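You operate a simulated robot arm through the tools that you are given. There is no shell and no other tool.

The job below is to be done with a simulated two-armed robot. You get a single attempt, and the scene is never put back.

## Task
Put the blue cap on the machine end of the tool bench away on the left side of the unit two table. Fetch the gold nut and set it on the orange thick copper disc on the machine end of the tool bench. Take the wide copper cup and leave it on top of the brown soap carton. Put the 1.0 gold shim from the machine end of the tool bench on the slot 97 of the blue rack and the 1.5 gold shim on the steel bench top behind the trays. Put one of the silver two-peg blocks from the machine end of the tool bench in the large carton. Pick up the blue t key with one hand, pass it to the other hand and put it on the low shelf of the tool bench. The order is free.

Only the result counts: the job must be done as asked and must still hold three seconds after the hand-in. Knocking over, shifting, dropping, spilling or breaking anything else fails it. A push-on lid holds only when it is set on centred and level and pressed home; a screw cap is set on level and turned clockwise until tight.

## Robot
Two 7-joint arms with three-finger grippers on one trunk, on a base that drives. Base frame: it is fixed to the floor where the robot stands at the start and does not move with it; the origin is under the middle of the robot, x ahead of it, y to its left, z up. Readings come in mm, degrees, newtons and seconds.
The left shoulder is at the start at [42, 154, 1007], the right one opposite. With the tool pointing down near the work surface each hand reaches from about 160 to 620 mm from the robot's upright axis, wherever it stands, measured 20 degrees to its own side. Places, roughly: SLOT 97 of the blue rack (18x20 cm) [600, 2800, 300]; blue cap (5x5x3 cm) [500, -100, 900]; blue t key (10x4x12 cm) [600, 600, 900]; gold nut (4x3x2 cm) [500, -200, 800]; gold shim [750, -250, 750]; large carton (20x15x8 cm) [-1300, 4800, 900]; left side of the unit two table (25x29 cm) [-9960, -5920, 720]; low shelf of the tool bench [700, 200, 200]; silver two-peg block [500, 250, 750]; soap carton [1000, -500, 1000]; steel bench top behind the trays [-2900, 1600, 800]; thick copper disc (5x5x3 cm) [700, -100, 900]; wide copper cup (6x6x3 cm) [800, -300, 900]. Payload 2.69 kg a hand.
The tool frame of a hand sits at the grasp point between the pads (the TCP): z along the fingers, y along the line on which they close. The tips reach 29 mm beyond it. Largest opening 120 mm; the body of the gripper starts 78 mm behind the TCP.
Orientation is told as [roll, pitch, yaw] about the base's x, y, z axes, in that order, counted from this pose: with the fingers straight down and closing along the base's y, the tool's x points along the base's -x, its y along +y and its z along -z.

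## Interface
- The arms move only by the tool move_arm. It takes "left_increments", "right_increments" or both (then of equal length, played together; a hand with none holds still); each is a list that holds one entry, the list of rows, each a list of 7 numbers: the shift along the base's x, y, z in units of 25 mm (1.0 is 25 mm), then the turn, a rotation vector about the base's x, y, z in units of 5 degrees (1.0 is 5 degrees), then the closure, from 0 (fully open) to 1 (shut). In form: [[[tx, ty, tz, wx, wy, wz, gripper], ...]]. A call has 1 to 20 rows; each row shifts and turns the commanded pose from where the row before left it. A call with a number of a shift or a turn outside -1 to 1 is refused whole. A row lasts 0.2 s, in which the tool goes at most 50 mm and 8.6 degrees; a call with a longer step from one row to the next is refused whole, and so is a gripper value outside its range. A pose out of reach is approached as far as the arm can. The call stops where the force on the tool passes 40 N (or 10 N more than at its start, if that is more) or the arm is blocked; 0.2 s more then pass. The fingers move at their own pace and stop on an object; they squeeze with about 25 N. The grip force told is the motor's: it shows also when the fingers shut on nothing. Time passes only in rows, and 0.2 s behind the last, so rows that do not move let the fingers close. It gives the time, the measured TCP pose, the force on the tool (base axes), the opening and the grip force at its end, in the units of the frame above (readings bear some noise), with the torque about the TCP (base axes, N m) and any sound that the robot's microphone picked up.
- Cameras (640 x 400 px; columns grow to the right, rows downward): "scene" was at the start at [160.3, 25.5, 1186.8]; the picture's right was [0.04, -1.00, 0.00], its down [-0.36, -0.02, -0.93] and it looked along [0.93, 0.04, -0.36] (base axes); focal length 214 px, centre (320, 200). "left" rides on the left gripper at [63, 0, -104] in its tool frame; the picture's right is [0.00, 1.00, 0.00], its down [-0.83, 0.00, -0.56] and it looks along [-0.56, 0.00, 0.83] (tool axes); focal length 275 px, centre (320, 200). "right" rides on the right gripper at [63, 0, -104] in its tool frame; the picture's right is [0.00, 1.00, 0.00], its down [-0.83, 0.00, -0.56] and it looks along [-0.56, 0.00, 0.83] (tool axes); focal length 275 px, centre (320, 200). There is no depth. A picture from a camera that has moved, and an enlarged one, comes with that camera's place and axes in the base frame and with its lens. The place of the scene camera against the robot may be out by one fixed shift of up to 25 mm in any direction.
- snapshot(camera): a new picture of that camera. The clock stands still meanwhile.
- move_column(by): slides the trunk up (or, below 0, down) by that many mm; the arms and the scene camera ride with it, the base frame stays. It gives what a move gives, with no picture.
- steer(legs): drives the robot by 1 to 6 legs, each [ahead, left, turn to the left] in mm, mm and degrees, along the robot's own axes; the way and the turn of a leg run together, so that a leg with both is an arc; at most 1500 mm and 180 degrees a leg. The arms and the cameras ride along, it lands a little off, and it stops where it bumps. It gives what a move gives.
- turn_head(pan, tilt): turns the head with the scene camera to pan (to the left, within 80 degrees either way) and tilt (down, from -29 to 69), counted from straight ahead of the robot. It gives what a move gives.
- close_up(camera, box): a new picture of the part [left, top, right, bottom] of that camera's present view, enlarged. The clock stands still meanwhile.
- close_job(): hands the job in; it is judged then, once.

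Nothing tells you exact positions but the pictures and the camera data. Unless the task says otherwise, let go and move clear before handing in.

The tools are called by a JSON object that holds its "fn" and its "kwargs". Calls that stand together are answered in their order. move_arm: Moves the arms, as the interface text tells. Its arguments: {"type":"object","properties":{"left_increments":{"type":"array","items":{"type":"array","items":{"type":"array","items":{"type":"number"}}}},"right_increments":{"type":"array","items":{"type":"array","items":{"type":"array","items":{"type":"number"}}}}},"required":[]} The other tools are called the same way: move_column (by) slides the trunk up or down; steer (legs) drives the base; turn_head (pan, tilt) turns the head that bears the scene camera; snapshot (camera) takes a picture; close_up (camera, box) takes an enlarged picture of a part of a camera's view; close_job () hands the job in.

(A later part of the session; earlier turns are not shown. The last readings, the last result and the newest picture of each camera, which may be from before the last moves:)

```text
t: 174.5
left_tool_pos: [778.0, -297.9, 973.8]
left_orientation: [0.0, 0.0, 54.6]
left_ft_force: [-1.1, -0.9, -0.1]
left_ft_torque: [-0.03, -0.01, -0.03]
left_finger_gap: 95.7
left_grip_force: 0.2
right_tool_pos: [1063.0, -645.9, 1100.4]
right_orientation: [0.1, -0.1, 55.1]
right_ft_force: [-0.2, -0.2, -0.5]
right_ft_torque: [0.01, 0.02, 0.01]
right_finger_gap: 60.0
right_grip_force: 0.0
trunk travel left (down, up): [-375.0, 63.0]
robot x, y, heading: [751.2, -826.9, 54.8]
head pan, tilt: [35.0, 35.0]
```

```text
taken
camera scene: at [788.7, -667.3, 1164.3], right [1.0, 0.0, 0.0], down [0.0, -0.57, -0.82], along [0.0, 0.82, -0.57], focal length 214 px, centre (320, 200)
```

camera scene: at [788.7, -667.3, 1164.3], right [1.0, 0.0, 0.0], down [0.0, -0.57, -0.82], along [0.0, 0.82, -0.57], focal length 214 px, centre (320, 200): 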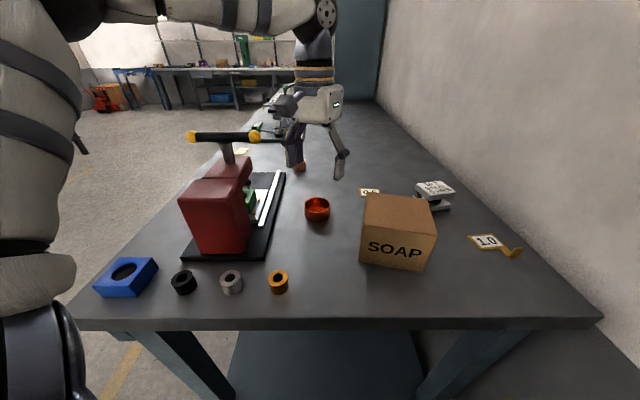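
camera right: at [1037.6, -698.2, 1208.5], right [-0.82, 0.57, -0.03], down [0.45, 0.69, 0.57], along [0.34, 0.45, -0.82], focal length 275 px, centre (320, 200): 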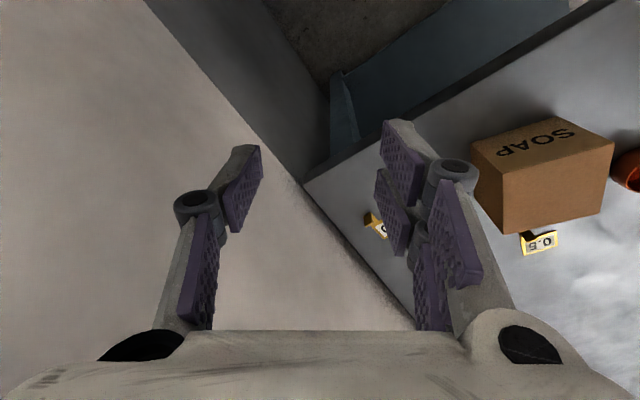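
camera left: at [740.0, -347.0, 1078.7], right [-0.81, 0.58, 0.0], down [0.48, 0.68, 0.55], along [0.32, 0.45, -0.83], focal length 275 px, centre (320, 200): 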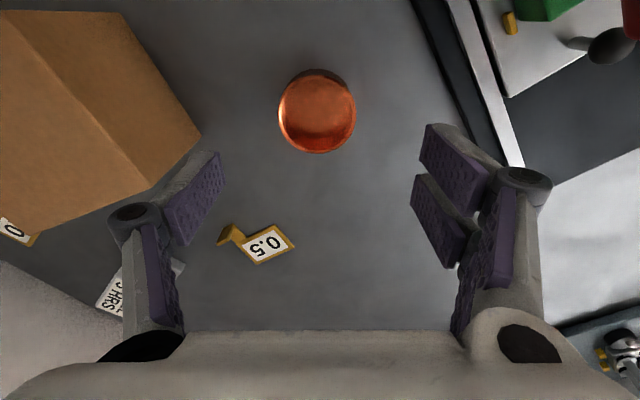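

The cup is centred below the fingers and the forearm is well clear. I descend and grip the cup by its outside.

{"fn": "move_arm", "kwargs": {"left_increments": [[[0.036, -0.11, -1, 0, 0, 0, 0.2], [0, 0, -1, 0, 0, 0, 0.2], [0, 0, -1, 0, 0, 0, 0.2], [0, 0, -1, 0, 0, 0, 0.2], [0, 0, -0.12, 0, 0, 0, 0.2], [0, 0, 0, 0, 0, 0, 0.2]]]}}

{"fn": "snapshot", "kwargs": {"camera": "left"}}

{"fn": "close_up", "kwargs": {"camera": "scene", "box": [240, 120, 400, 240]}}

```text
t: 175.9
left_tool_pos: [779.7, -298.4, 870.1]
left_orientation: [0.0, 0.1, 54.5]
left_ft_force: [0.5, -0.1, -0.4]
left_ft_torque: [0.0, 0.01, 0.01]
left_finger_gap: 96.1
left_grip_force: 0.1
right_tool_pos: [1062.9, -645.2, 1099.6]
right_orientation: [0.1, 0.0, 55.1]
right_ft_force: [0.3, -0.5, 0.0]
right_ft_torque: [0.03, -0.01, 0.02]
right_finger_gap: 60.1
right_grip_force: 0.0
trunk travel left (down, up): [-375.0, 63.0]
robot x, y, heading: [751.9, -827.3, 54.6]
head pan, tilt: [35.0, 35.0]
```

```text
taken
camera left: at [741.5, -349.1, 975.6], right [-0.81, 0.58, 0.0], down [0.49, 0.68, 0.55], along [0.32, 0.45, -0.83], focal length 275 px, centre (320, 200)
```

left: 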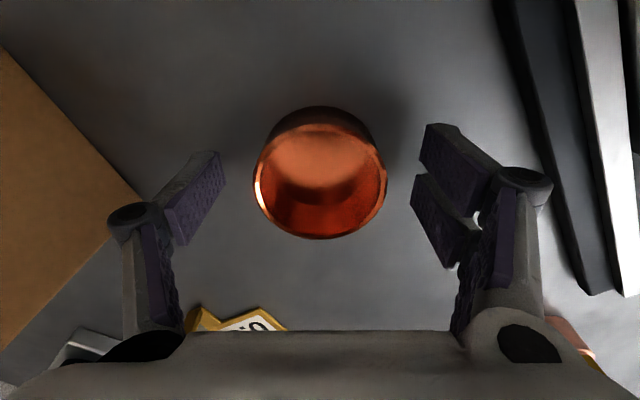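

```text
3.33 times, centred on (320, 180) of scene
camera zoom: at [788.7, -667.2, 1164.3], right [1.0, 0.0, 0.0], down [0.0, -0.57, -0.82], along [0.0, 0.82, -0.57], focal length 715 px, centre (320, 267)
```

zoom: 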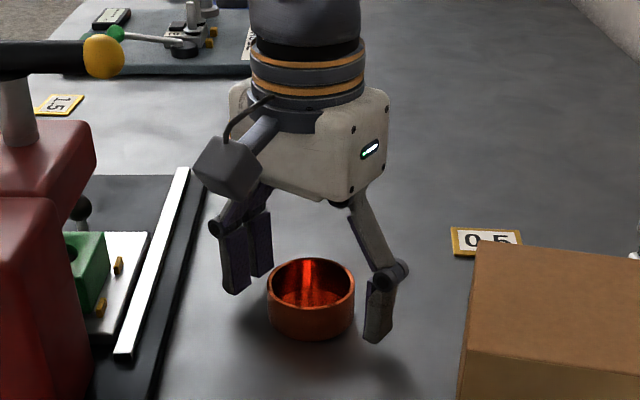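

{"fn": "move_arm", "kwargs": {"left_increments": [[[0, 0, 0, 0, 0, 0, 0.4], [0, 0, 0, 0, 0, 0, 0.6], [0, 0, 0, 0, 0, 0, 1], [0, 0, 0, 0, 0, 0, 1], [0, 0, 0, 0, 0, 0, 1]]]}}

{"fn": "move_arm", "kwargs": {"left_increments": [[[0, 0, 0.1, 0, 0, 0, 1], [0, 0, 0.2, 0, 0, 0, 1], [0, 0, 0.3, 0, 0, 0, 1], [0, 0, 0.4, 0, 0, 0, 1], [0, 0, 0, 0, 0, 0, 1]]]}}

{"fn": "close_up", "kwargs": {"camera": "scene", "box": [240, 120, 400, 240]}}

{"fn": "snapshot", "kwargs": {"camera": "left"}}

```text
t: 177.1
left_tool_pos: [779.2, -299.2, 870.9]
left_orientation: [0.0, 0.1, 54.5]
left_ft_force: [-0.5, 0.5, 1.6]
left_ft_torque: [0.06, 0.03, 0.0]
left_finger_gap: 57.9
left_grip_force: 25.1
right_tool_pos: [1063.6, -646.4, 1100.0]
right_orientation: [0.1, 0.0, 55.1]
right_ft_force: [-0.1, 0.2, 0.0]
right_ft_torque: [-0.01, 0.04, -0.05]
right_finger_gap: 60.1
right_grip_force: 0.0
trunk travel left (down, up): [-375.0, 63.0]
robot x, y, heading: [749.4, -826.9, 54.6]
head pan, tilt: [35.0, 35.0]
```

```text
t: 178.3
left_tool_pos: [780.2, -300.2, 895.5]
left_orientation: [0.0, 0.1, 54.5]
left_ft_force: [0.3, 0.9, -0.8]
left_ft_torque: [-0.02, 0.02, -0.01]
left_finger_gap: 58.0
left_grip_force: 24.7
right_tool_pos: [1063.5, -645.6, 1100.8]
right_orientation: [0.1, -0.1, 55.1]
right_ft_force: [-0.6, -0.6, 0.8]
right_ft_torque: [0.02, 0.0, 0.01]
right_finger_gap: 60.0
right_grip_force: 0.0
trunk travel left (down, up): [-375.0, 63.0]
robot x, y, heading: [750.9, -829.2, 54.8]
head pan, tilt: [35.0, 35.0]
```

```text
3.33 times, centred on (320, 180) of scene
camera zoom: at [788.8, -667.3, 1164.3], right [1.0, 0.0, 0.0], down [0.0, -0.57, -0.82], along [0.0, 0.82, -0.57], focal length 715 px, centre (320, 267)
```

zoom: 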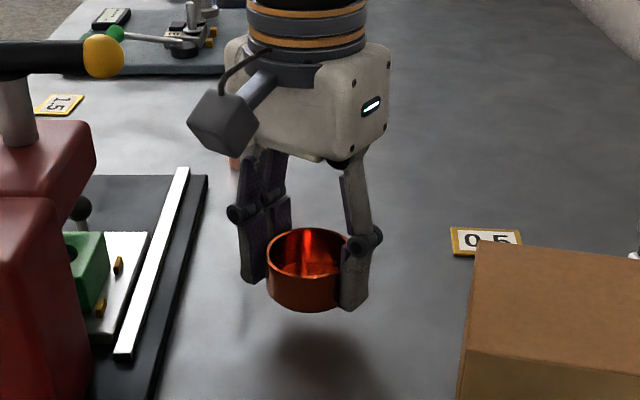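

```text
taken
camera left: at [741.2, -349.6, 1001.0], right [-0.81, 0.58, 0.0], down [0.48, 0.68, 0.55], along [0.32, 0.45, -0.83], focal length 275 px, centre (320, 200)
```

left: 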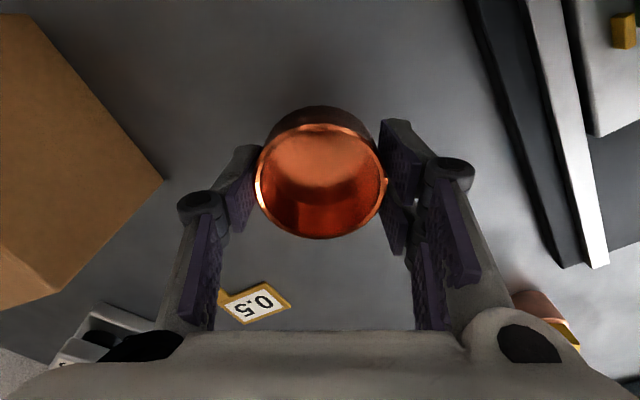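

The cup is held. I raise it and carry it over the carton.

{"fn": "move_arm", "kwargs": {"left_increments": [[[0, 0, 0.6, 0, 0, 0, 1], [0, 0, 0.9, 0, 0, 0, 1], [0, 0, 0.9, 0, 0, 0, 1], [0, 0, 0.9, 0, 0, 0, 1], [0, 0, 0.9, 0, 0, 0, 1], [0, 0, 0.4, 0, 0, 0, 1], [0.4, -0.28, 0, 0, 0, 0, 1], [0.7, -0.49, 0, 0, 0, 0, 1], [0.7, -0.49, 0, 0, 0, 0, 1], [0.7, -0.49, 0, 0, 0, 0, 1], [0.7, -0.49, 0, 0, 0, 0, 1], [0.7, -0.49, 0, 0, 0, 0, 1], [0.7, -0.49, 0, 0, 0, 0, 1], [0.7, -0.49, 0, 0, 0, 0, 1], [0.22, -0.13, 0, 0, 0, 0, 1], [0, 0, 0, 0, 0, 0, 1]]]}}

{"fn": "snapshot", "kwargs": {"camera": "left"}}

{"fn": "snapshot", "kwargs": {"camera": "scene"}}

```text
t: 181.7
left_tool_pos: [917.0, -396.6, 1011.7]
left_orientation: [0.0, 0.0, 54.6]
left_ft_force: [-0.2, 0.3, 0.3]
left_ft_torque: [0.0, -0.01, -0.03]
left_finger_gap: 58.2
left_grip_force: 24.5
right_tool_pos: [1062.9, -645.2, 1101.0]
right_orientation: [0.1, 0.0, 55.1]
right_ft_force: [1.1, -0.5, 0.0]
right_ft_torque: [-0.02, 0.01, 0.01]
right_finger_gap: 59.6
right_grip_force: 0.1
trunk travel left (down, up): [-375.0, 63.0]
robot x, y, heading: [748.2, -830.3, 54.8]
head pan, tilt: [35.0, 35.0]
```

```text
taken
camera left: at [879.1, -445.3, 1117.2], right [-0.81, 0.58, 0.0], down [0.49, 0.68, 0.55], along [0.32, 0.45, -0.83], focal length 275 px, centre (320, 200)
```

left: 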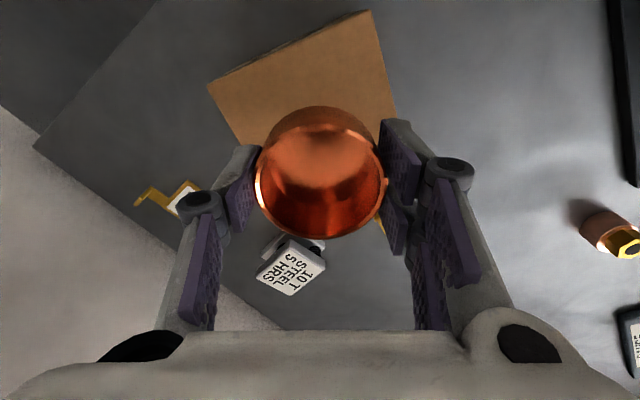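

```text
taken
camera scene: at [788.7, -667.3, 1164.3], right [1.0, 0.0, 0.0], down [0.0, -0.57, -0.82], along [0.0, 0.82, -0.57], focal length 214 px, centre (320, 200)
```

scene: 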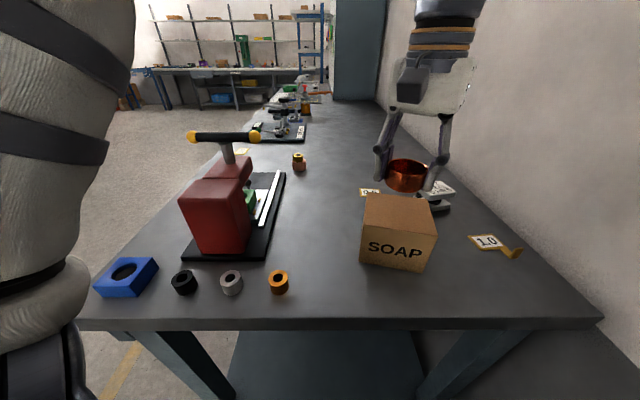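

The cup is centred over the carton to a few millimetres. I lower it stepwise until contact.

{"fn": "move_arm", "kwargs": {"left_increments": [[[0.1, -0.07, -0.5, 0, 0, 0, 1], [0, 0, -0.5, 0, 0, 0, 1], [0, 0, -0.5, 0, 0, 0, 1], [0, 0, 0, 0, 0, 0, 1]]]}}

{"fn": "close_up", "kwargs": {"camera": "scene", "box": [340, 100, 480, 280]}}

{"fn": "snapshot", "kwargs": {"camera": "left"}}

```text
t: 182.7
left_tool_pos: [918.9, -398.2, 973.5]
left_orientation: [0.0, 0.1, 54.5]
left_ft_force: [-0.4, 0.0, -1.0]
left_ft_torque: [0.0, 0.02, 0.02]
left_finger_gap: 57.8
left_grip_force: 25.6
right_tool_pos: [1062.5, -645.8, 1100.4]
right_orientation: [0.0, 0.1, 55.1]
right_ft_force: [1.3, -1.1, -0.2]
right_ft_torque: [-0.01, -0.01, -0.01]
right_finger_gap: 60.1
right_grip_force: 0.0
trunk travel left (down, up): [-375.0, 63.0]
robot x, y, heading: [749.1, -829.0, 54.9]
head pan, tilt: [35.0, 35.0]
```

```text
2.22 times, centred on (410, 190) of scene
camera zoom: at [788.6, -667.3, 1164.3], right [1.0, 0.0, 0.0], down [0.0, -0.57, -0.82], along [0.0, 0.82, -0.57], focal length 477 px, centre (120, 222)
```

zoom: 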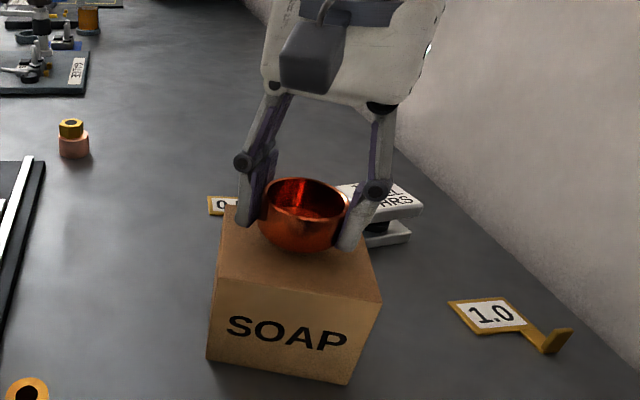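

```text
taken
camera left: at [881.2, -447.2, 1078.9], right [-0.81, 0.58, 0.0], down [0.48, 0.68, 0.55], along [0.32, 0.45, -0.83], focal length 275 px, centre (320, 200)
```

left: 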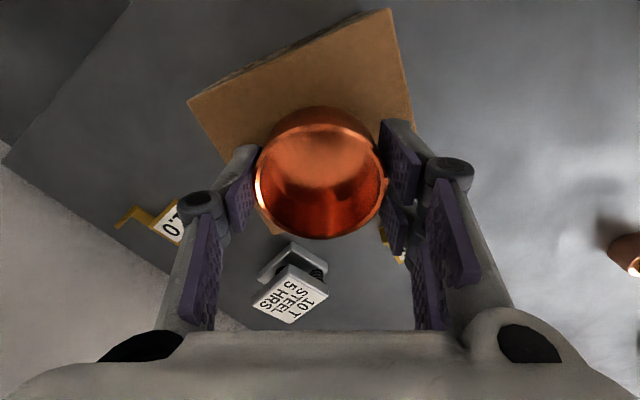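

{"fn": "move_arm", "kwargs": {"left_increments": [[[0, 0, -0.1, 0, 0, 0, 1], [0, 0, -0.08, 0, 0, 0, 1], [0, 0, 0, 0, 0, 0, 1]]]}}

{"fn": "move_arm", "kwargs": {"left_increments": [[[0, 0, -0.05, 0, 0, 0, 1], [0, 0, 0, 0, 0, 0, 1]]]}}

{"fn": "move_arm", "kwargs": {"left_increments": [[[0, 0, -0.04, 0, 0, 0, 1], [0, 0, 0, 0, 0, 0, 1]]]}}

```text
t: 183.5
left_tool_pos: [920.1, -398.2, 968.8]
left_orientation: [0.0, 0.1, 54.6]
left_ft_force: [-0.8, -0.1, -0.5]
left_ft_torque: [-0.02, -0.03, 0.02]
left_finger_gap: 58.0
left_grip_force: 24.9
right_tool_pos: [1063.9, -646.6, 1100.0]
right_orientation: [0.1, 0.0, 55.0]
right_ft_force: [0.0, 0.2, 0.5]
right_ft_torque: [0.01, 0.0, -0.01]
right_finger_gap: 60.1
right_grip_force: 0.0
trunk travel left (down, up): [-375.0, 63.0]
robot x, y, heading: [747.3, -827.5, 54.6]
head pan, tilt: [35.0, 35.0]
```

```text
t: 184.1
left_tool_pos: [918.5, -397.6, 966.8]
left_orientation: [0.0, 0.1, 54.6]
left_ft_force: [0.5, 0.7, -0.4]
left_ft_torque: [0.03, 0.02, 0.02]
left_finger_gap: 57.8
left_grip_force: 24.9
right_tool_pos: [1062.7, -645.7, 1100.7]
right_orientation: [0.0, 0.0, 55.0]
right_ft_force: [-0.5, -0.4, -0.8]
right_ft_torque: [0.03, 0.0, 0.02]
right_finger_gap: 59.9
right_grip_force: 0.1
trunk travel left (down, up): [-375.0, 63.0]
robot x, y, heading: [747.9, -830.5, 54.9]
head pan, tilt: [35.0, 35.0]
```

```text
t: 184.7
left_tool_pos: [919.7, -397.9, 967.6]
left_orientation: [0.0, 0.2, 54.5]
left_ft_force: [0.1, 0.4, -0.9]
left_ft_torque: [0.0, 0.0, 0.03]
left_finger_gap: 58.0
left_grip_force: 25.0
right_tool_pos: [1063.0, -645.5, 1100.0]
right_orientation: [0.1, 0.0, 55.1]
right_ft_force: [-0.7, -0.6, -0.3]
right_ft_torque: [-0.01, 0.01, 0.01]
right_finger_gap: 59.9
right_grip_force: 0.1
trunk travel left (down, up): [-375.0, 63.0]
robot x, y, heading: [747.0, -828.9, 54.8]
head pan, tilt: [35.0, 35.0]
```

{"fn": "move_arm", "kwargs": {"left_increments": [[[0, 0, -0.04, 0, 0, 0, 1], [0, 0, 0, 0, 0, 0, 1]]]}}

{"fn": "move_arm", "kwargs": {"left_increments": [[[0, 0, -0.04, 0, 0, 0, 1], [0, 0, 0, 0, 0, 0, 1]]]}}

{"fn": "move_arm", "kwargs": {"left_increments": [[[0, 0, -0.04, 0, 0, 0, 1], [0, 0, 0, 0, 0, 0, 1]]]}}

{"fn": "close_up", "kwargs": {"camera": "scene", "box": [360, 160, 460, 240]}}

```text
t: 185.3
left_tool_pos: [918.2, -398.2, 965.7]
left_orientation: [0.0, 0.1, 54.6]
left_ft_force: [0.6, 0.7, -0.6]
left_ft_torque: [-0.03, -0.02, -0.02]
left_finger_gap: 57.9
left_grip_force: 25.0
right_tool_pos: [1063.8, -645.0, 1101.3]
right_orientation: [0.2, 0.0, 55.1]
right_ft_force: [-0.4, 0.3, 0.5]
right_ft_torque: [-0.05, 0.01, -0.01]
right_finger_gap: 60.1
right_grip_force: 0.0
trunk travel left (down, up): [-375.0, 63.0]
robot x, y, heading: [748.6, -830.3, 54.9]
head pan, tilt: [35.0, 35.0]
```

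```text
t: 185.9
left_tool_pos: [919.2, -398.9, 965.7]
left_orientation: [0.0, 0.1, 54.6]
left_ft_force: [0.1, 0.5, -0.8]
left_ft_torque: [0.0, 0.01, 0.02]
left_finger_gap: 57.7
left_grip_force: 24.9
right_tool_pos: [1063.4, -645.7, 1099.7]
right_orientation: [0.1, -0.1, 55.0]
right_ft_force: [0.2, 0.5, 0.6]
right_ft_torque: [0.0, -0.02, 0.0]
right_finger_gap: 59.9
right_grip_force: 0.1
trunk travel left (down, up): [-375.0, 63.0]
robot x, y, heading: [745.3, -830.4, 55.0]
head pan, tilt: [35.0, 35.0]
```

```text
t: 186.5
left_tool_pos: [919.6, -397.3, 963.8]
left_orientation: [0.0, 0.2, 54.5]
left_ft_force: [1.0, 0.5, -0.7]
left_ft_torque: [-0.01, -0.03, 0.01]
left_finger_gap: 57.8
left_grip_force: 25.0
right_tool_pos: [1062.6, -645.6, 1100.2]
right_orientation: [0.1, 0.0, 55.0]
right_ft_force: [0.4, 1.1, 0.8]
right_ft_torque: [0.06, 0.01, 0.02]
right_finger_gap: 60.2
right_grip_force: 0.1
trunk travel left (down, up): [-375.0, 63.0]
robot x, y, heading: [745.8, -831.4, 54.9]
head pan, tilt: [35.0, 35.0]
```

```text
5.00 times, centred on (410, 200) of scene
camera zoom: at [788.7, -667.3, 1164.3], right [1.0, 0.0, 0.0], down [0.0, -0.57, -0.82], along [0.0, 0.82, -0.57], focal length 1072 px, centre (-130, 200)
```

zoom: 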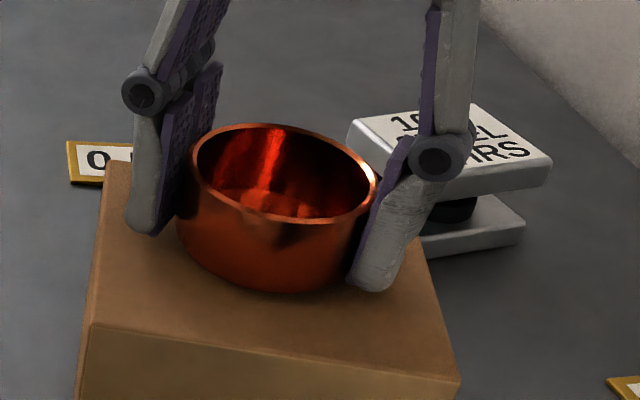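

{"fn": "move_arm", "kwargs": {"left_increments": [[[0, 0, -0.05, 0, 0, 0, 1], [0, 0, 0, 0, 0, 0, 1]]]}}

{"fn": "move_arm", "kwargs": {"left_increments": [[[0, 0, -0.05, 0, 0, 0, 1], [0, 0, 0, 0, 0, 0, 1]]]}}

{"fn": "move_arm", "kwargs": {"left_increments": [[[0, 0, -0.05, 0, 0, 0, 1], [0, 0, 0, 0, 0, 0, 1]]]}}

```text
t: 187.1
left_tool_pos: [919.2, -399.0, 962.2]
left_orientation: [0.1, 0.1, 54.5]
left_ft_force: [0.1, 0.4, 0.0]
left_ft_torque: [-0.01, 0.01, -0.01]
left_finger_gap: 57.9
left_grip_force: 25.0
right_tool_pos: [1063.4, -645.9, 1100.1]
right_orientation: [0.1, 0.0, 54.9]
right_ft_force: [0.1, 1.0, -0.1]
right_ft_torque: [0.02, 0.03, 0.04]
right_finger_gap: 60.1
right_grip_force: 0.1
trunk travel left (down, up): [-375.0, 63.0]
robot x, y, heading: [745.9, -829.4, 54.8]
head pan, tilt: [35.0, 35.0]
```

```text
t: 187.7
left_tool_pos: [917.2, -398.2, 960.1]
left_orientation: [0.0, 0.1, 54.6]
left_ft_force: [-0.2, -0.3, 0.3]
left_ft_torque: [0.0, -0.02, 0.02]
left_finger_gap: 57.7
left_grip_force: 25.2
right_tool_pos: [1064.4, -646.0, 1101.0]
right_orientation: [0.1, -0.1, 55.1]
right_ft_force: [-1.5, 0.1, 0.5]
right_ft_torque: [0.02, 0.04, 0.01]
right_finger_gap: 60.1
right_grip_force: 0.1
trunk travel left (down, up): [-375.0, 63.0]
robot x, y, heading: [751.3, -827.4, 54.8]
head pan, tilt: [35.0, 35.0]
```

```text
t: 188.3
left_tool_pos: [919.1, -398.1, 960.9]
left_orientation: [0.0, 0.0, 54.6]
left_ft_force: [-0.7, 1.7, 8.9]
left_ft_torque: [0.03, 0.05, 0.02]
left_finger_gap: 57.6
left_grip_force: 25.0
right_tool_pos: [1064.0, -646.1, 1100.5]
right_orientation: [0.1, -0.1, 55.0]
right_ft_force: [0.1, -0.8, 0.7]
right_ft_torque: [0.01, -0.02, 0.0]
right_finger_gap: 60.0
right_grip_force: 0.1
trunk travel left (down, up): [-375.0, 63.0]
robot x, y, heading: [745.0, -833.3, 54.5]
head pan, tilt: [35.0, 35.0]
```

Contact (9 N). I release evenly and rise.

{"fn": "move_arm", "kwargs": {"left_increments": [[[0, 0, 0.02, 0, 0, 0, 0.95], [0, 0, 0, 0, 0, 0, 0.5], [0, 0, 0, 0, 0, 0, 0.4], [0, 0, 0, 0, 0, 0, 0.3], [0, 0, 0.2, 0, 0, 0, 0.25], [0, 0, 0.6, 0, 0, 0, 0.25], [0, 0, 1, 0, 0, 0, 0.25], [0, 0, 1, 0, 0, 0, 0.25], [0, 0, 1, 0, 0, 0, 0.25], [0, 0, 0, 0, 0, 0, 0.25]]]}}

{"fn": "snapshot", "kwargs": {"camera": "left"}}

{"fn": "close_up", "kwargs": {"camera": "scene", "box": [340, 140, 480, 280]}}

```text
t: 190.5
left_tool_pos: [919.5, -396.9, 1057.6]
left_orientation: [0.0, 0.0, 54.6]
left_ft_force: [0.0, 0.6, 0.1]
left_ft_torque: [0.01, 0.01, 0.0]
left_finger_gap: 89.9
left_grip_force: 0.0
right_tool_pos: [1064.2, -645.4, 1100.3]
right_orientation: [0.2, 0.0, 55.1]
right_ft_force: [0.0, -0.5, 0.0]
right_ft_torque: [0.01, 0.01, 0.0]
right_finger_gap: 59.9
right_grip_force: 0.1
trunk travel left (down, up): [-375.0, 63.0]
robot x, y, heading: [748.2, -832.6, 54.9]
head pan, tilt: [35.0, 35.0]
```

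```text
taken
camera left: at [880.9, -446.7, 1162.1], right [-0.81, 0.58, 0.0], down [0.48, 0.68, 0.55], along [0.32, 0.45, -0.83], focal length 275 px, centre (320, 200)
```

left: 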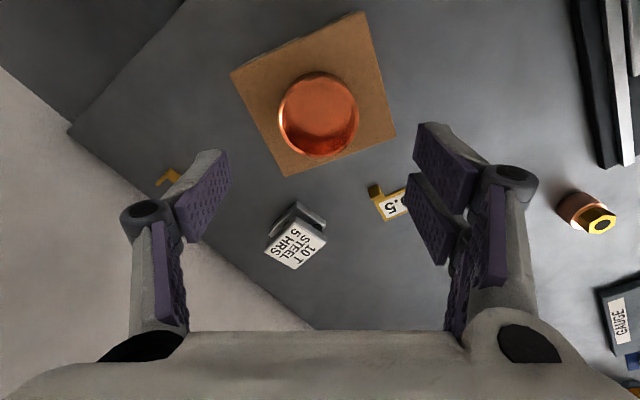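

```text
2.86 times, centred on (410, 210) of scene
camera zoom: at [788.7, -667.2, 1164.3], right [1.0, 0.0, 0.0], down [0.0, -0.57, -0.82], along [0.0, 0.82, -0.57], focal length 613 px, centre (63, 171)
```

zoom: 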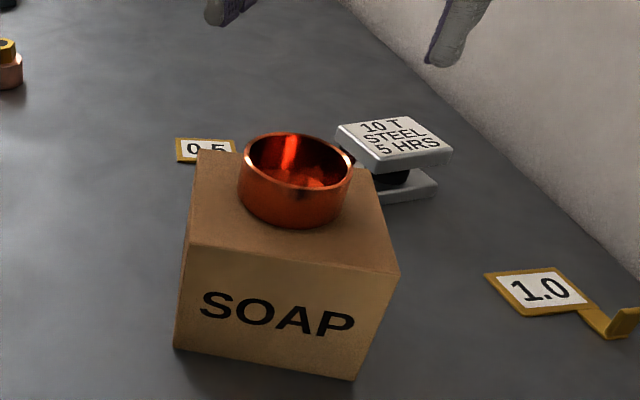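

The cup rests on the carton. Next the 1.0 shim: I turn the left hand to yaw 0, pitch it 25° away from the wall and look at the tab.

{"fn": "move_arm", "kwargs": {"left_increments": [[[0.1, 0, 0.2, 0, 0, -1, 0.4], [0.2, 0, 0.2, 0, 0, -1, 0.5], [0.2, 0, 0.2, 0, 0, -1, 0.6], [0.2, 0, 0, 0, 0, -1, 0.6], [0.2, 0, 0, 0, 0, -1, 0.6], [0.2, 0, 0, 0, 0, -1, 0.6], [0.2, 0, 0, 0, -0.5, -1, 0.6], [0.2, 0, 0, 0, -0.5, -1, 0.6], [0.2, 0, 0, 0, -1, -1, 0.6], [0.2, 0, 0, 0, -1, -1, 0.6], [0.2, 0, 0, 0, -1, -0.92, 0.6], [0.2, 0, 0, 0, -1, 0, 0.6], [0, 0, 0, 0, 0, 0, 0.6]]]}}

{"fn": "snapshot", "kwargs": {"camera": "left"}}

{"fn": "snapshot", "kwargs": {"camera": "scene"}}

```text
t: 193.3
left_tool_pos: [977.5, -397.6, 1071.5]
left_orientation: [-3.7, -24.5, 0.3]
left_ft_force: [0.3, 0.7, -0.3]
left_ft_torque: [0.0, 0.02, 0.0]
left_finger_gap: 48.0
left_grip_force: 0.0
right_tool_pos: [1063.5, -645.0, 1100.4]
right_orientation: [0.1, 0.0, 55.0]
right_ft_force: [0.5, -0.3, -0.7]
right_ft_torque: [0.01, 0.01, -0.05]
right_finger_gap: 60.1
right_grip_force: 0.1
trunk travel left (down, up): [-375.0, 63.0]
robot x, y, heading: [751.1, -824.9, 54.8]
head pan, tilt: [35.0, 35.0]
```

```text
taken
camera left: at [875.9, -389.2, 1140.5], right [0.02, 1.0, -0.06], down [0.53, 0.04, 0.85], along [0.85, -0.05, -0.52], focal length 275 px, centre (320, 200)
```

left: 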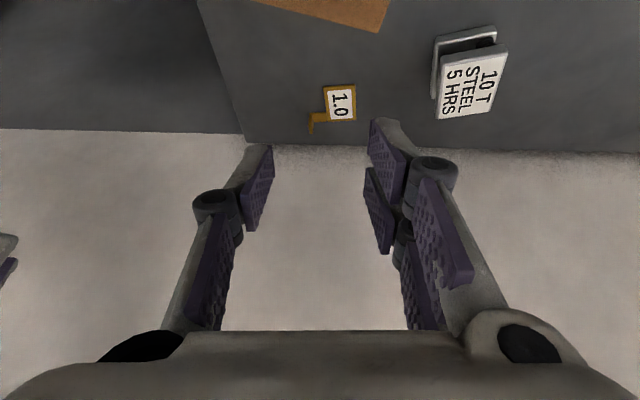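

```text
taken
camera scene: at [788.8, -667.3, 1164.3], right [1.0, 0.0, 0.0], down [0.0, -0.57, -0.82], along [0.0, 0.82, -0.57], focal length 214 px, centre (320, 200)
```

scene: 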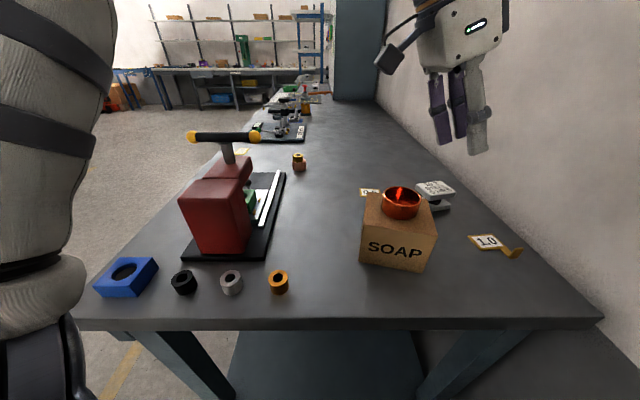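

{"fn": "move_arm", "kwargs": {"left_increments": [[[0.6, -0.15, -0.4, 0.74, 0, 0, 0.6], [0.7, -0.15, -0.4, 0, -0.1, 0, 0.6], [0.7, -0.15, -0.4, 0, 0, 0, 0.6], [0.7, -0.15, -0.4, 0, 0, 0, 0.6], [0.7, -0.15, -0.4, 0, 0, 0, 0.6], [0, 0, 0, 0, 0, 0, 0.6]]]}}

{"fn": "snapshot", "kwargs": {"camera": "left"}}

{"fn": "snapshot", "kwargs": {"camera": "scene"}}

```text
t: 194.7
left_tool_pos: [1062.9, -416.8, 1020.1]
left_orientation: [0.3, -24.9, -1.3]
left_ft_force: [-0.5, -1.2, 0.2]
left_ft_torque: [-0.04, -0.01, 0.03]
left_finger_gap: 47.9
left_grip_force: 0.0
right_tool_pos: [1062.5, -645.2, 1100.7]
right_orientation: [0.0, 0.0, 55.1]
right_ft_force: [-0.1, -0.6, 0.4]
right_ft_torque: [0.03, -0.01, 0.05]
right_finger_gap: 59.9
right_grip_force: 0.0
trunk travel left (down, up): [-375.0, 63.0]
robot x, y, heading: [748.6, -828.6, 54.8]
head pan, tilt: [35.0, 35.0]
```

```text
taken
camera left: at [960.3, -413.0, 1088.8], right [0.02, 1.0, 0.01], down [0.52, -0.02, 0.85], along [0.85, -0.02, -0.52], focal length 275 px, centre (320, 200)
```

left: 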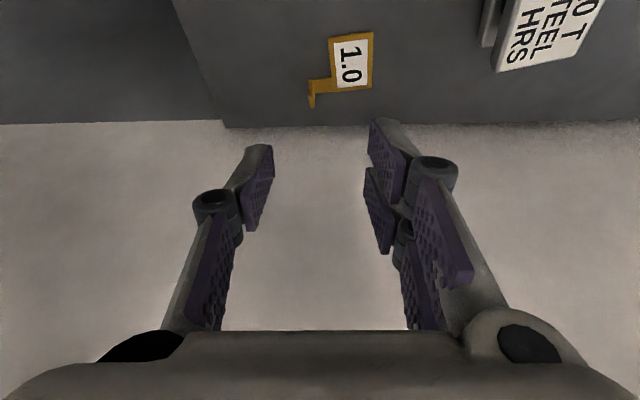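

```text
taken
camera scene: at [788.4, -667.3, 1164.3], right [1.0, 0.0, 0.0], down [0.0, -0.57, -0.82], along [0.0, 0.82, -0.57], focal length 214 px, centre (320, 200)
```

scene: 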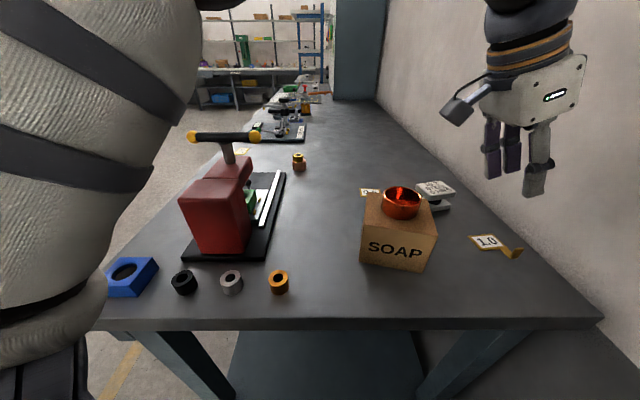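

{"fn": "close_up", "kwargs": {"camera": "left", "box": [280, 20, 400, 120]}}

```text
4.00 times, centred on (340, 70) of left
camera zoom: at [960.3, -413.0, 1088.8], right [0.02, 1.0, 0.01], down [0.52, -0.02, 0.85], along [0.85, -0.02, -0.52], focal length 1101 px, centre (240, 720)
```

zoom: 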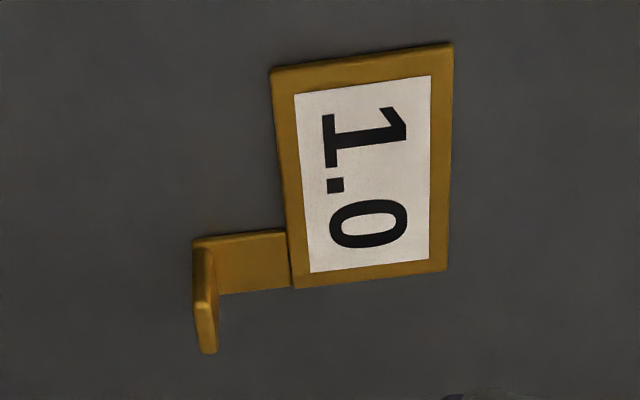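

The tab stands at about [1146,-426], 25 mm high and thin along y. I go over it and descend.

{"fn": "move_arm", "kwargs": {"left_increments": [[[0.7, -0.1, 0, 0, 0, 0.1, 0.65], [0.7, -0.1, 0, 0, 0, 0.1, 0.65], [0.8, -0.1, -0.2, 0, 0, 0.06, 0.65], [0.77, -0.05, -0.8, 0, 0, 0, 0.65], [0, 0, -1, 0, 0, 0, 0.65], [0, 0, -1, 0, 0, 0, 0.65], [0, 0, -1, 0, 0, 0, 0.65], [0, 0, 0, 0, 0, 0, 0.65]]]}}

{"fn": "snapshot", "kwargs": {"camera": "left"}}

{"fn": "snapshot", "kwargs": {"camera": "scene"}}

```text
t: 196.5
left_tool_pos: [1136.9, -424.6, 920.6]
left_orientation: [0.4, -24.9, 0.1]
left_ft_force: [-0.4, 0.5, -0.2]
left_ft_torque: [0.03, -0.01, -0.02]
left_finger_gap: 42.1
left_grip_force: 0.0
right_tool_pos: [1063.4, -645.5, 1100.5]
right_orientation: [0.1, 0.1, 55.0]
right_ft_force: [0.3, 0.5, -0.3]
right_ft_torque: [0.0, -0.01, 0.01]
right_finger_gap: 60.3
right_grip_force: 0.0
trunk travel left (down, up): [-375.0, 63.0]
robot x, y, heading: [746.6, -828.5, 55.0]
head pan, tilt: [35.0, 35.0]
```

```text
taken
camera left: at [1034.5, -423.7, 989.7], right [0.0, 1.0, 0.01], down [0.52, -0.01, 0.85], along [0.85, 0.0, -0.52], focal length 275 px, centre (320, 200)
```

left: 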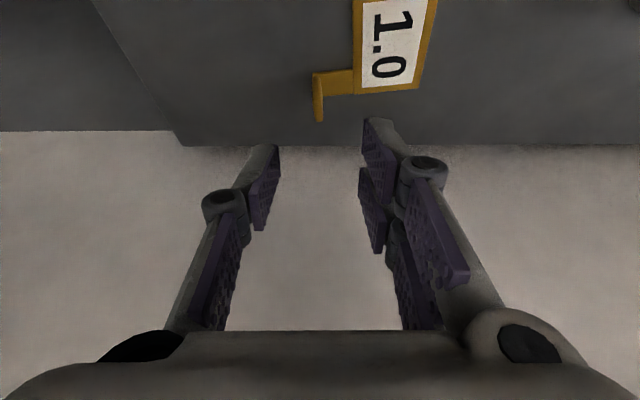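

```text
taken
camera scene: at [788.6, -667.4, 1164.4], right [1.0, 0.0, 0.0], down [0.0, -0.57, -0.82], along [0.0, 0.82, -0.57], focal length 214 px, centre (320, 200)
```

scene: 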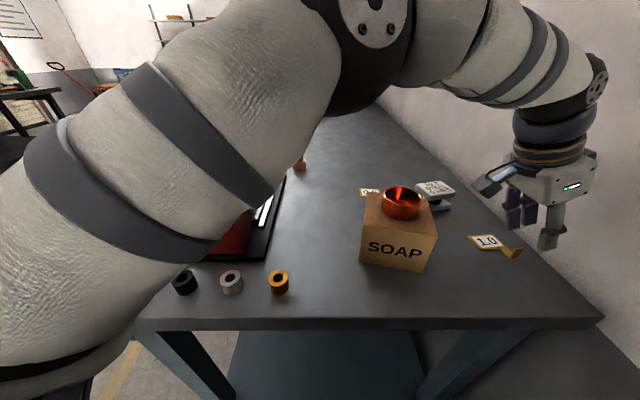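

{"fn": "move_arm", "kwargs": {"left_increments": [[[0.06, -0.03, -0.8, 0, 0, 0, 0.65], [0, 0, -0.7, 0, 0, 0, 0.65], [0, 0, -0.4, 0, 0, 0, 0.65], [0, 0, 0, 0, 0, 0, 0.65]]]}}

{"fn": "snapshot", "kwargs": {"camera": "left"}}

{"fn": "close_up", "kwargs": {"camera": "scene", "box": [460, 130, 620, 270]}}

```text
t: 197.5
left_tool_pos: [1138.9, -424.9, 876.0]
left_orientation: [0.8, -25.3, 0.0]
left_ft_force: [2.5, 2.0, 22.6]
left_ft_torque: [0.61, 0.11, 0.08]
left_finger_gap: 45.5
left_grip_force: 1.9
right_tool_pos: [1062.2, -647.2, 1102.4]
right_orientation: [0.1, -0.1, 55.0]
right_ft_force: [0.0, -0.6, -1.0]
right_ft_torque: [0.01, 0.0, 0.04]
right_finger_gap: 60.0
right_grip_force: 0.0
trunk travel left (down, up): [-375.0, 63.0]
robot x, y, heading: [747.6, -830.4, 54.7]
head pan, tilt: [35.0, 35.0]
```

```text
taken
camera left: at [1036.2, -424.6, 944.6], right [0.0, 1.0, 0.01], down [0.51, -0.01, 0.86], along [0.86, 0.01, -0.51], focal length 275 px, centre (320, 200)
```

left: 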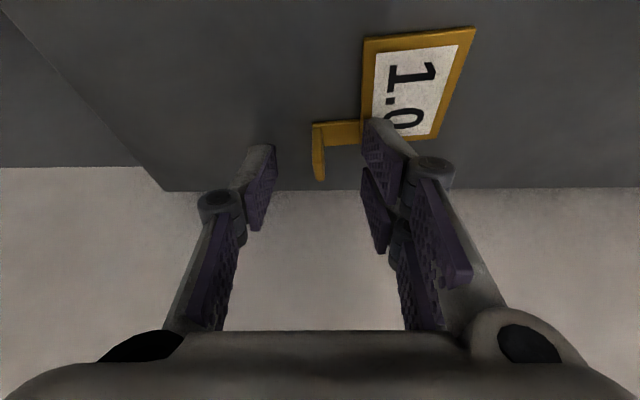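

```text
2.86 times, centred on (540, 200) of scene
camera zoom: at [787.7, -668.3, 1164.9], right [1.0, 0.0, 0.0], down [0.0, -0.57, -0.82], along [0.0, 0.82, -0.57], focal length 613 px, centre (-309, 200)
```

zoom: 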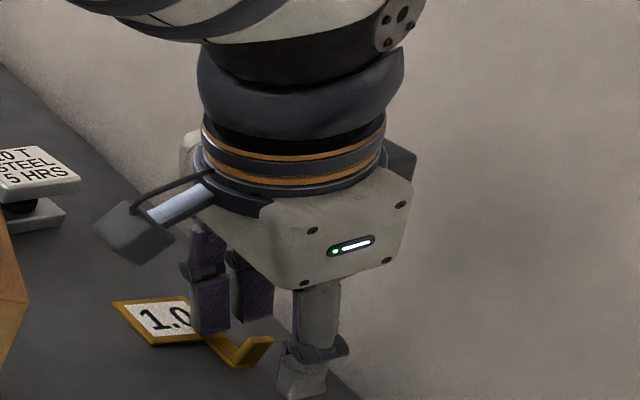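

The +y finger touches the shim's plate (22 N). I raise 4 mm and then close on the tab.

{"fn": "move_arm", "kwargs": {"left_increments": [[[0, 0, 0.18, 0, 0, 0, 0.65], [0, 0, 0, 0, 0, 0, 0.65]]]}}

{"fn": "snapshot", "kwargs": {"camera": "left"}}

```text
t: 198.1
left_tool_pos: [1137.8, -428.2, 877.1]
left_orientation: [0.4, -24.9, 0.0]
left_ft_force: [4.7, 2.6, 13.4]
left_ft_torque: [0.45, 0.0, -0.17]
left_finger_gap: 44.4
left_grip_force: 2.1
right_tool_pos: [1062.8, -647.0, 1100.7]
right_orientation: [0.1, 0.1, 55.1]
right_ft_force: [0.5, -0.2, -0.2]
right_ft_torque: [0.0, 0.02, 0.01]
right_finger_gap: 60.1
right_grip_force: 0.1
trunk travel left (down, up): [-375.0, 63.0]
robot x, y, heading: [749.7, -829.1, 54.7]
head pan, tilt: [35.0, 35.0]
```

```text
taken
camera left: at [1035.8, -426.0, 946.1], right [0.0, 1.0, 0.01], down [0.52, -0.01, 0.85], along [0.85, 0.0, -0.52], focal length 275 px, centre (320, 200)
```

left: 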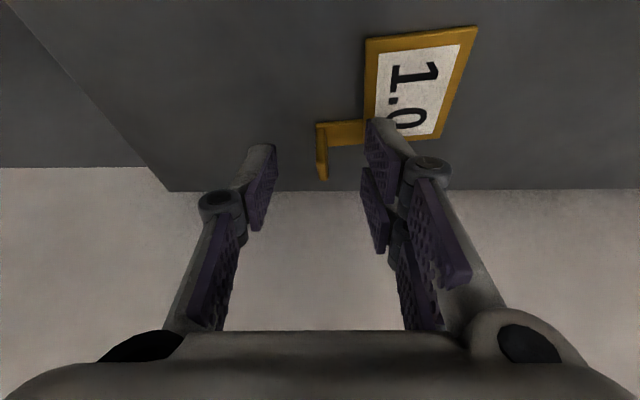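

{"fn": "move_arm", "kwargs": {"left_increments": [[[0, 0.06, 0.16, 0, 0, 0, 0.65], [0, 0, 0, 0, 0, 0, 0.65]]]}}

{"fn": "close_up", "kwargs": {"camera": "left", "box": [220, 10, 480, 210]}}

```text
t: 198.7
left_tool_pos: [1138.2, -425.3, 879.7]
left_orientation: [0.3, -24.7, 0.1]
left_ft_force: [-0.7, 0.4, -0.3]
left_ft_torque: [-0.05, -0.02, 0.0]
left_finger_gap: 41.9
left_grip_force: 0.1
right_tool_pos: [1062.9, -647.9, 1098.4]
right_orientation: [0.2, 0.0, 55.1]
right_ft_force: [-0.6, 0.7, 0.3]
right_ft_torque: [0.02, 0.0, 0.0]
right_finger_gap: 59.9
right_grip_force: 0.1
trunk travel left (down, up): [-375.0, 63.0]
robot x, y, heading: [750.9, -828.6, 55.0]
head pan, tilt: [35.0, 35.0]
```

```text
2.00 times, centred on (350, 110) of left
camera zoom: at [1035.5, -424.1, 949.3], right [0.0, 1.0, 0.01], down [0.52, -0.01, 0.85], along [0.85, 0.0, -0.52], focal length 551 px, centre (260, 380)
```

zoom: 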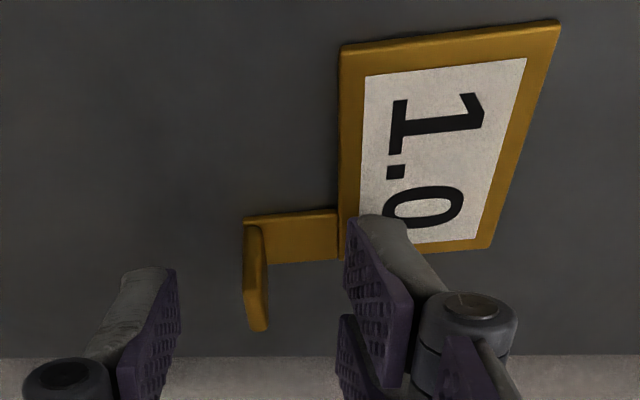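

{"fn": "move_arm", "kwargs": {"left_increments": [[[0, 0, 0, 0, 0, 0, 0.8], [0, 0, 0, 0, 0, 0, 1], [0, 0, 0, 0, 0, 0, 1], [0, 0, 0, 0, 0, 0, 1], [0, 0, 0, 0, 0, 0, 1]]]}}

{"fn": "close_up", "kwargs": {"camera": "left", "box": [220, 10, 480, 210]}}

```text
t: 199.9
left_tool_pos: [1138.5, -425.2, 882.6]
left_orientation: [0.3, -25.0, 0.0]
left_ft_force: [1.1, 0.1, 0.3]
left_ft_torque: [-0.06, -0.05, 0.01]
left_finger_gap: 5.8
left_grip_force: 25.0
right_tool_pos: [1062.9, -646.2, 1099.9]
right_orientation: [0.2, 0.1, 55.1]
right_ft_force: [-0.3, 0.2, -1.3]
right_ft_torque: [-0.02, 0.0, -0.01]
right_finger_gap: 59.8
right_grip_force: 0.1
trunk travel left (down, up): [-375.0, 63.0]
robot x, y, heading: [749.0, -832.4, 54.8]
head pan, tilt: [35.0, 35.0]
```

```text
2.00 times, centred on (350, 110) of left
camera zoom: at [1035.8, -423.8, 950.3], right [0.0, 1.0, 0.01], down [0.52, -0.01, 0.85], along [0.85, 0.0, -0.52], focal length 551 px, centre (260, 380)
```

zoom: 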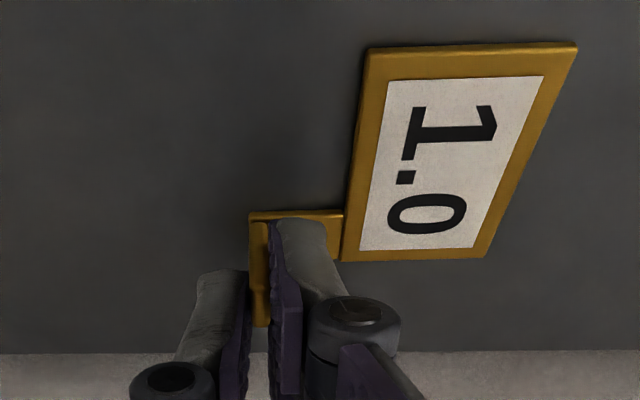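

The tab is gripped (5.8 mm). I lift slowly and check.

{"fn": "move_arm", "kwargs": {"left_increments": [[[0, 0, 0.1, 0, 0, 0, 1], [0, 0, 0.15, 0, 0, 0, 1], [0, 0, 0.2, 0, 0, 0, 1], [0, 0, 0.3, 0, 0, 0, 1], [0, 0, 0.4, 0, 0, 0, 1], [0, 0, 0, 0, 0, 0, 1]]]}}

{"fn": "snapshot", "kwargs": {"camera": "left"}}

{"fn": "close_up", "kwargs": {"camera": "scene", "box": [460, 130, 620, 270]}}

```text
t: 201.3
left_tool_pos: [1138.7, -424.7, 911.6]
left_orientation: [0.4, -24.8, 0.1]
left_ft_force: [-0.3, 0.0, -0.1]
left_ft_torque: [-0.01, -0.02, 0.03]
left_finger_gap: 5.7
left_grip_force: 25.2
right_tool_pos: [1062.9, -645.1, 1100.3]
right_orientation: [0.1, 0.0, 55.1]
right_ft_force: [-0.2, -0.4, 0.3]
right_ft_torque: [0.06, 0.01, 0.01]
right_finger_gap: 60.0
right_grip_force: 0.0
trunk travel left (down, up): [-375.0, 63.0]
robot x, y, heading: [748.9, -832.1, 55.0]
head pan, tilt: [35.0, 35.0]
```

```text
taken
camera left: at [1036.7, -423.2, 980.3], right [0.0, 1.0, 0.01], down [0.52, -0.01, 0.85], along [0.85, 0.0, -0.52], focal length 275 px, centre (320, 200)
```

left: 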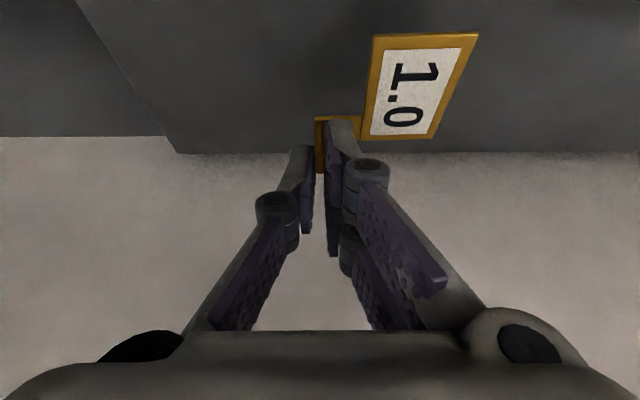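

```text
2.86 times, centred on (540, 200) of scene
camera zoom: at [788.7, -667.2, 1164.3], right [1.0, 0.0, 0.0], down [0.0, -0.57, -0.82], along [0.0, 0.82, -0.57], focal length 613 px, centre (-309, 200)
```

zoom: 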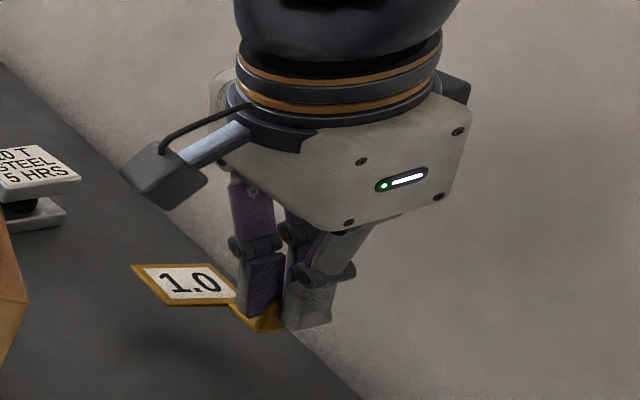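

The 1.0 shim is held level. I raise it and retract to the carrying pose.

{"fn": "move_arm", "kwargs": {"left_increments": [[[0, 0, 0.6, 0, 0, 0, 1], [0, 0, 0.8, 0, 0, 0, 1], [0, 0, 0.8, 0, 0, 0, 1], [0, 0, 0.8, 0, 0, 0, 1], [-0.3, 0, 0.8, 0, 0, 0, 1], [-0.5, -0.1, 0.8, 0, 0, 0, 1], [-0.8, -0.2, 0.8, 0, 0, 0.8, 1], [-0.8, -0.2, 0.8, 0, 0, 0.8, 1], [-0.8, -0.2, 0.6, 0, 0, 0.8, 1], [-0.8, -0.2, 0.4, 0, 0, 0.8, 1], [-0.8, -0.2, 0, 0, 0, 0.8, 1], [-0.8, -0.2, 0, 0, 0, 0.8, 1], [-0.8, -0.2, 0, 0, 0, 0.8, 1], [-0.8, -0.2, 0, 0, 0, 0.8, 1], [-0.8, -0.2, 0, 0, 0, 0.8, 1], [-0.8, -0.2, 0, 0, 0, 0.8, 1], [-0.8, -0.2, 0, 0, 0, 0.8, 1], [-0.8, -0.2, 0, 0, 0, 0.8, 1], [-0.8, -0.2, 0, 0, 0, 0.8, 1], [0, 0, 0, 0, 0, 0.6, 1]]]}}

{"fn": "snapshot", "kwargs": {"camera": "scene"}}

{"fn": "snapshot", "kwargs": {"camera": "left"}}

```text
t: 205.5
left_tool_pos: [857.8, -492.9, 1090.4]
left_orientation: [0.3, -24.8, 55.2]
left_ft_force: [-0.4, 0.0, -0.9]
left_ft_torque: [0.02, 0.01, -0.02]
left_finger_gap: 5.9
left_grip_force: 25.0
right_tool_pos: [1064.1, -646.0, 1099.8]
right_orientation: [0.1, 0.0, 55.0]
right_ft_force: [-0.8, -0.1, 0.6]
right_ft_torque: [-0.02, -0.01, -0.01]
right_finger_gap: 60.1
right_grip_force: 0.1
trunk travel left (down, up): [-375.0, 63.0]
robot x, y, heading: [745.7, -829.0, 54.7]
head pan, tilt: [35.0, 35.0]
```

```text
taken
camera scene: at [789.7, -666.1, 1167.9], right [1.0, -0.01, 0.0], down [-0.01, -0.54, -0.84], along [0.01, 0.84, -0.54], focal length 214 px, centre (320, 200)
```

scene: 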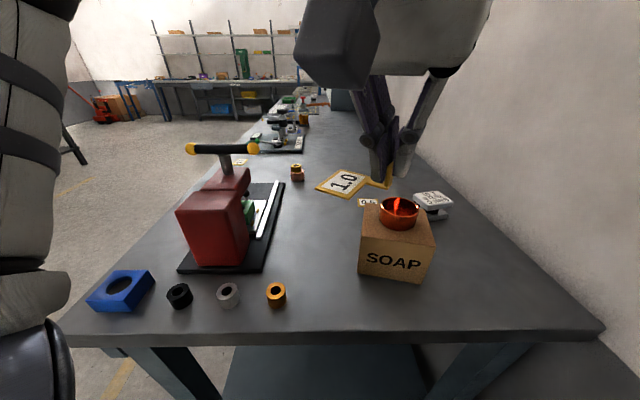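

```text
taken
camera left: at [799.5, -573.5, 1159.2], right [-0.82, 0.57, 0.01], down [0.3, 0.42, 0.85], along [0.49, 0.7, -0.52], focal length 275 px, centre (320, 200)
```

left: 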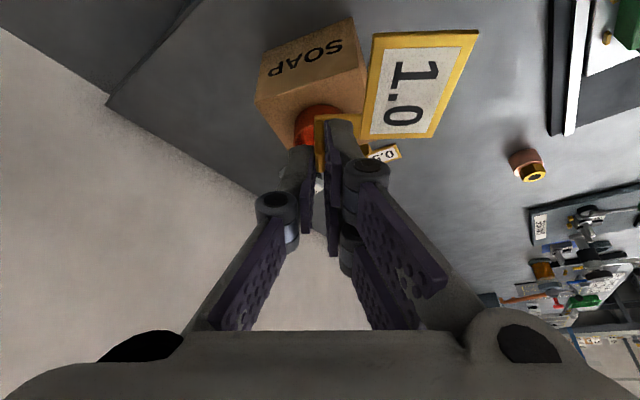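

I drive out of the gap along the same way, then over to the gauge tray for block B.

{"fn": "steer", "kwargs": {"legs": [[-150, 215, 0], [0, 0, -54], [-800, 0, 0]]}}

{"fn": "snapshot", "kwargs": {"camera": "left"}}

```text
t: 214.1
left_tool_pos: [26.4, -737.0, 1090.3]
left_orientation: [0.5, -24.9, 1.8]
left_ft_force: [0.1, -0.4, -0.6]
left_ft_torque: [-0.03, -0.03, 0.05]
left_finger_gap: 6.0
left_grip_force: 24.8
right_tool_pos: [27.4, -993.3, 1101.1]
right_orientation: [0.1, 0.0, 1.8]
right_ft_force: [0.5, 0.7, 0.3]
right_ft_torque: [0.01, 0.01, 0.02]
right_finger_gap: 60.1
right_grip_force: 0.1
trunk travel left (down, up): [-375.0, 63.0]
robot x, y, heading: [-310.9, -851.6, 1.6]
head pan, tilt: [35.0, 35.0]
```

```text
taken
camera left: at [-75.2, -738.3, 1159.3], right [-0.03, 1.0, 0.01], down [0.52, 0.01, 0.85], along [0.85, 0.03, -0.52], focal length 275 px, centre (320, 200)
```

left: 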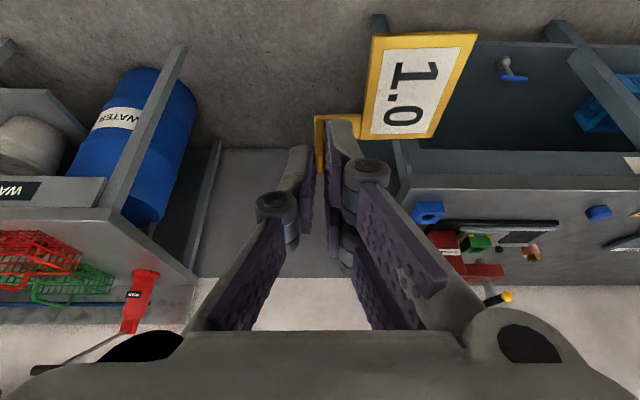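

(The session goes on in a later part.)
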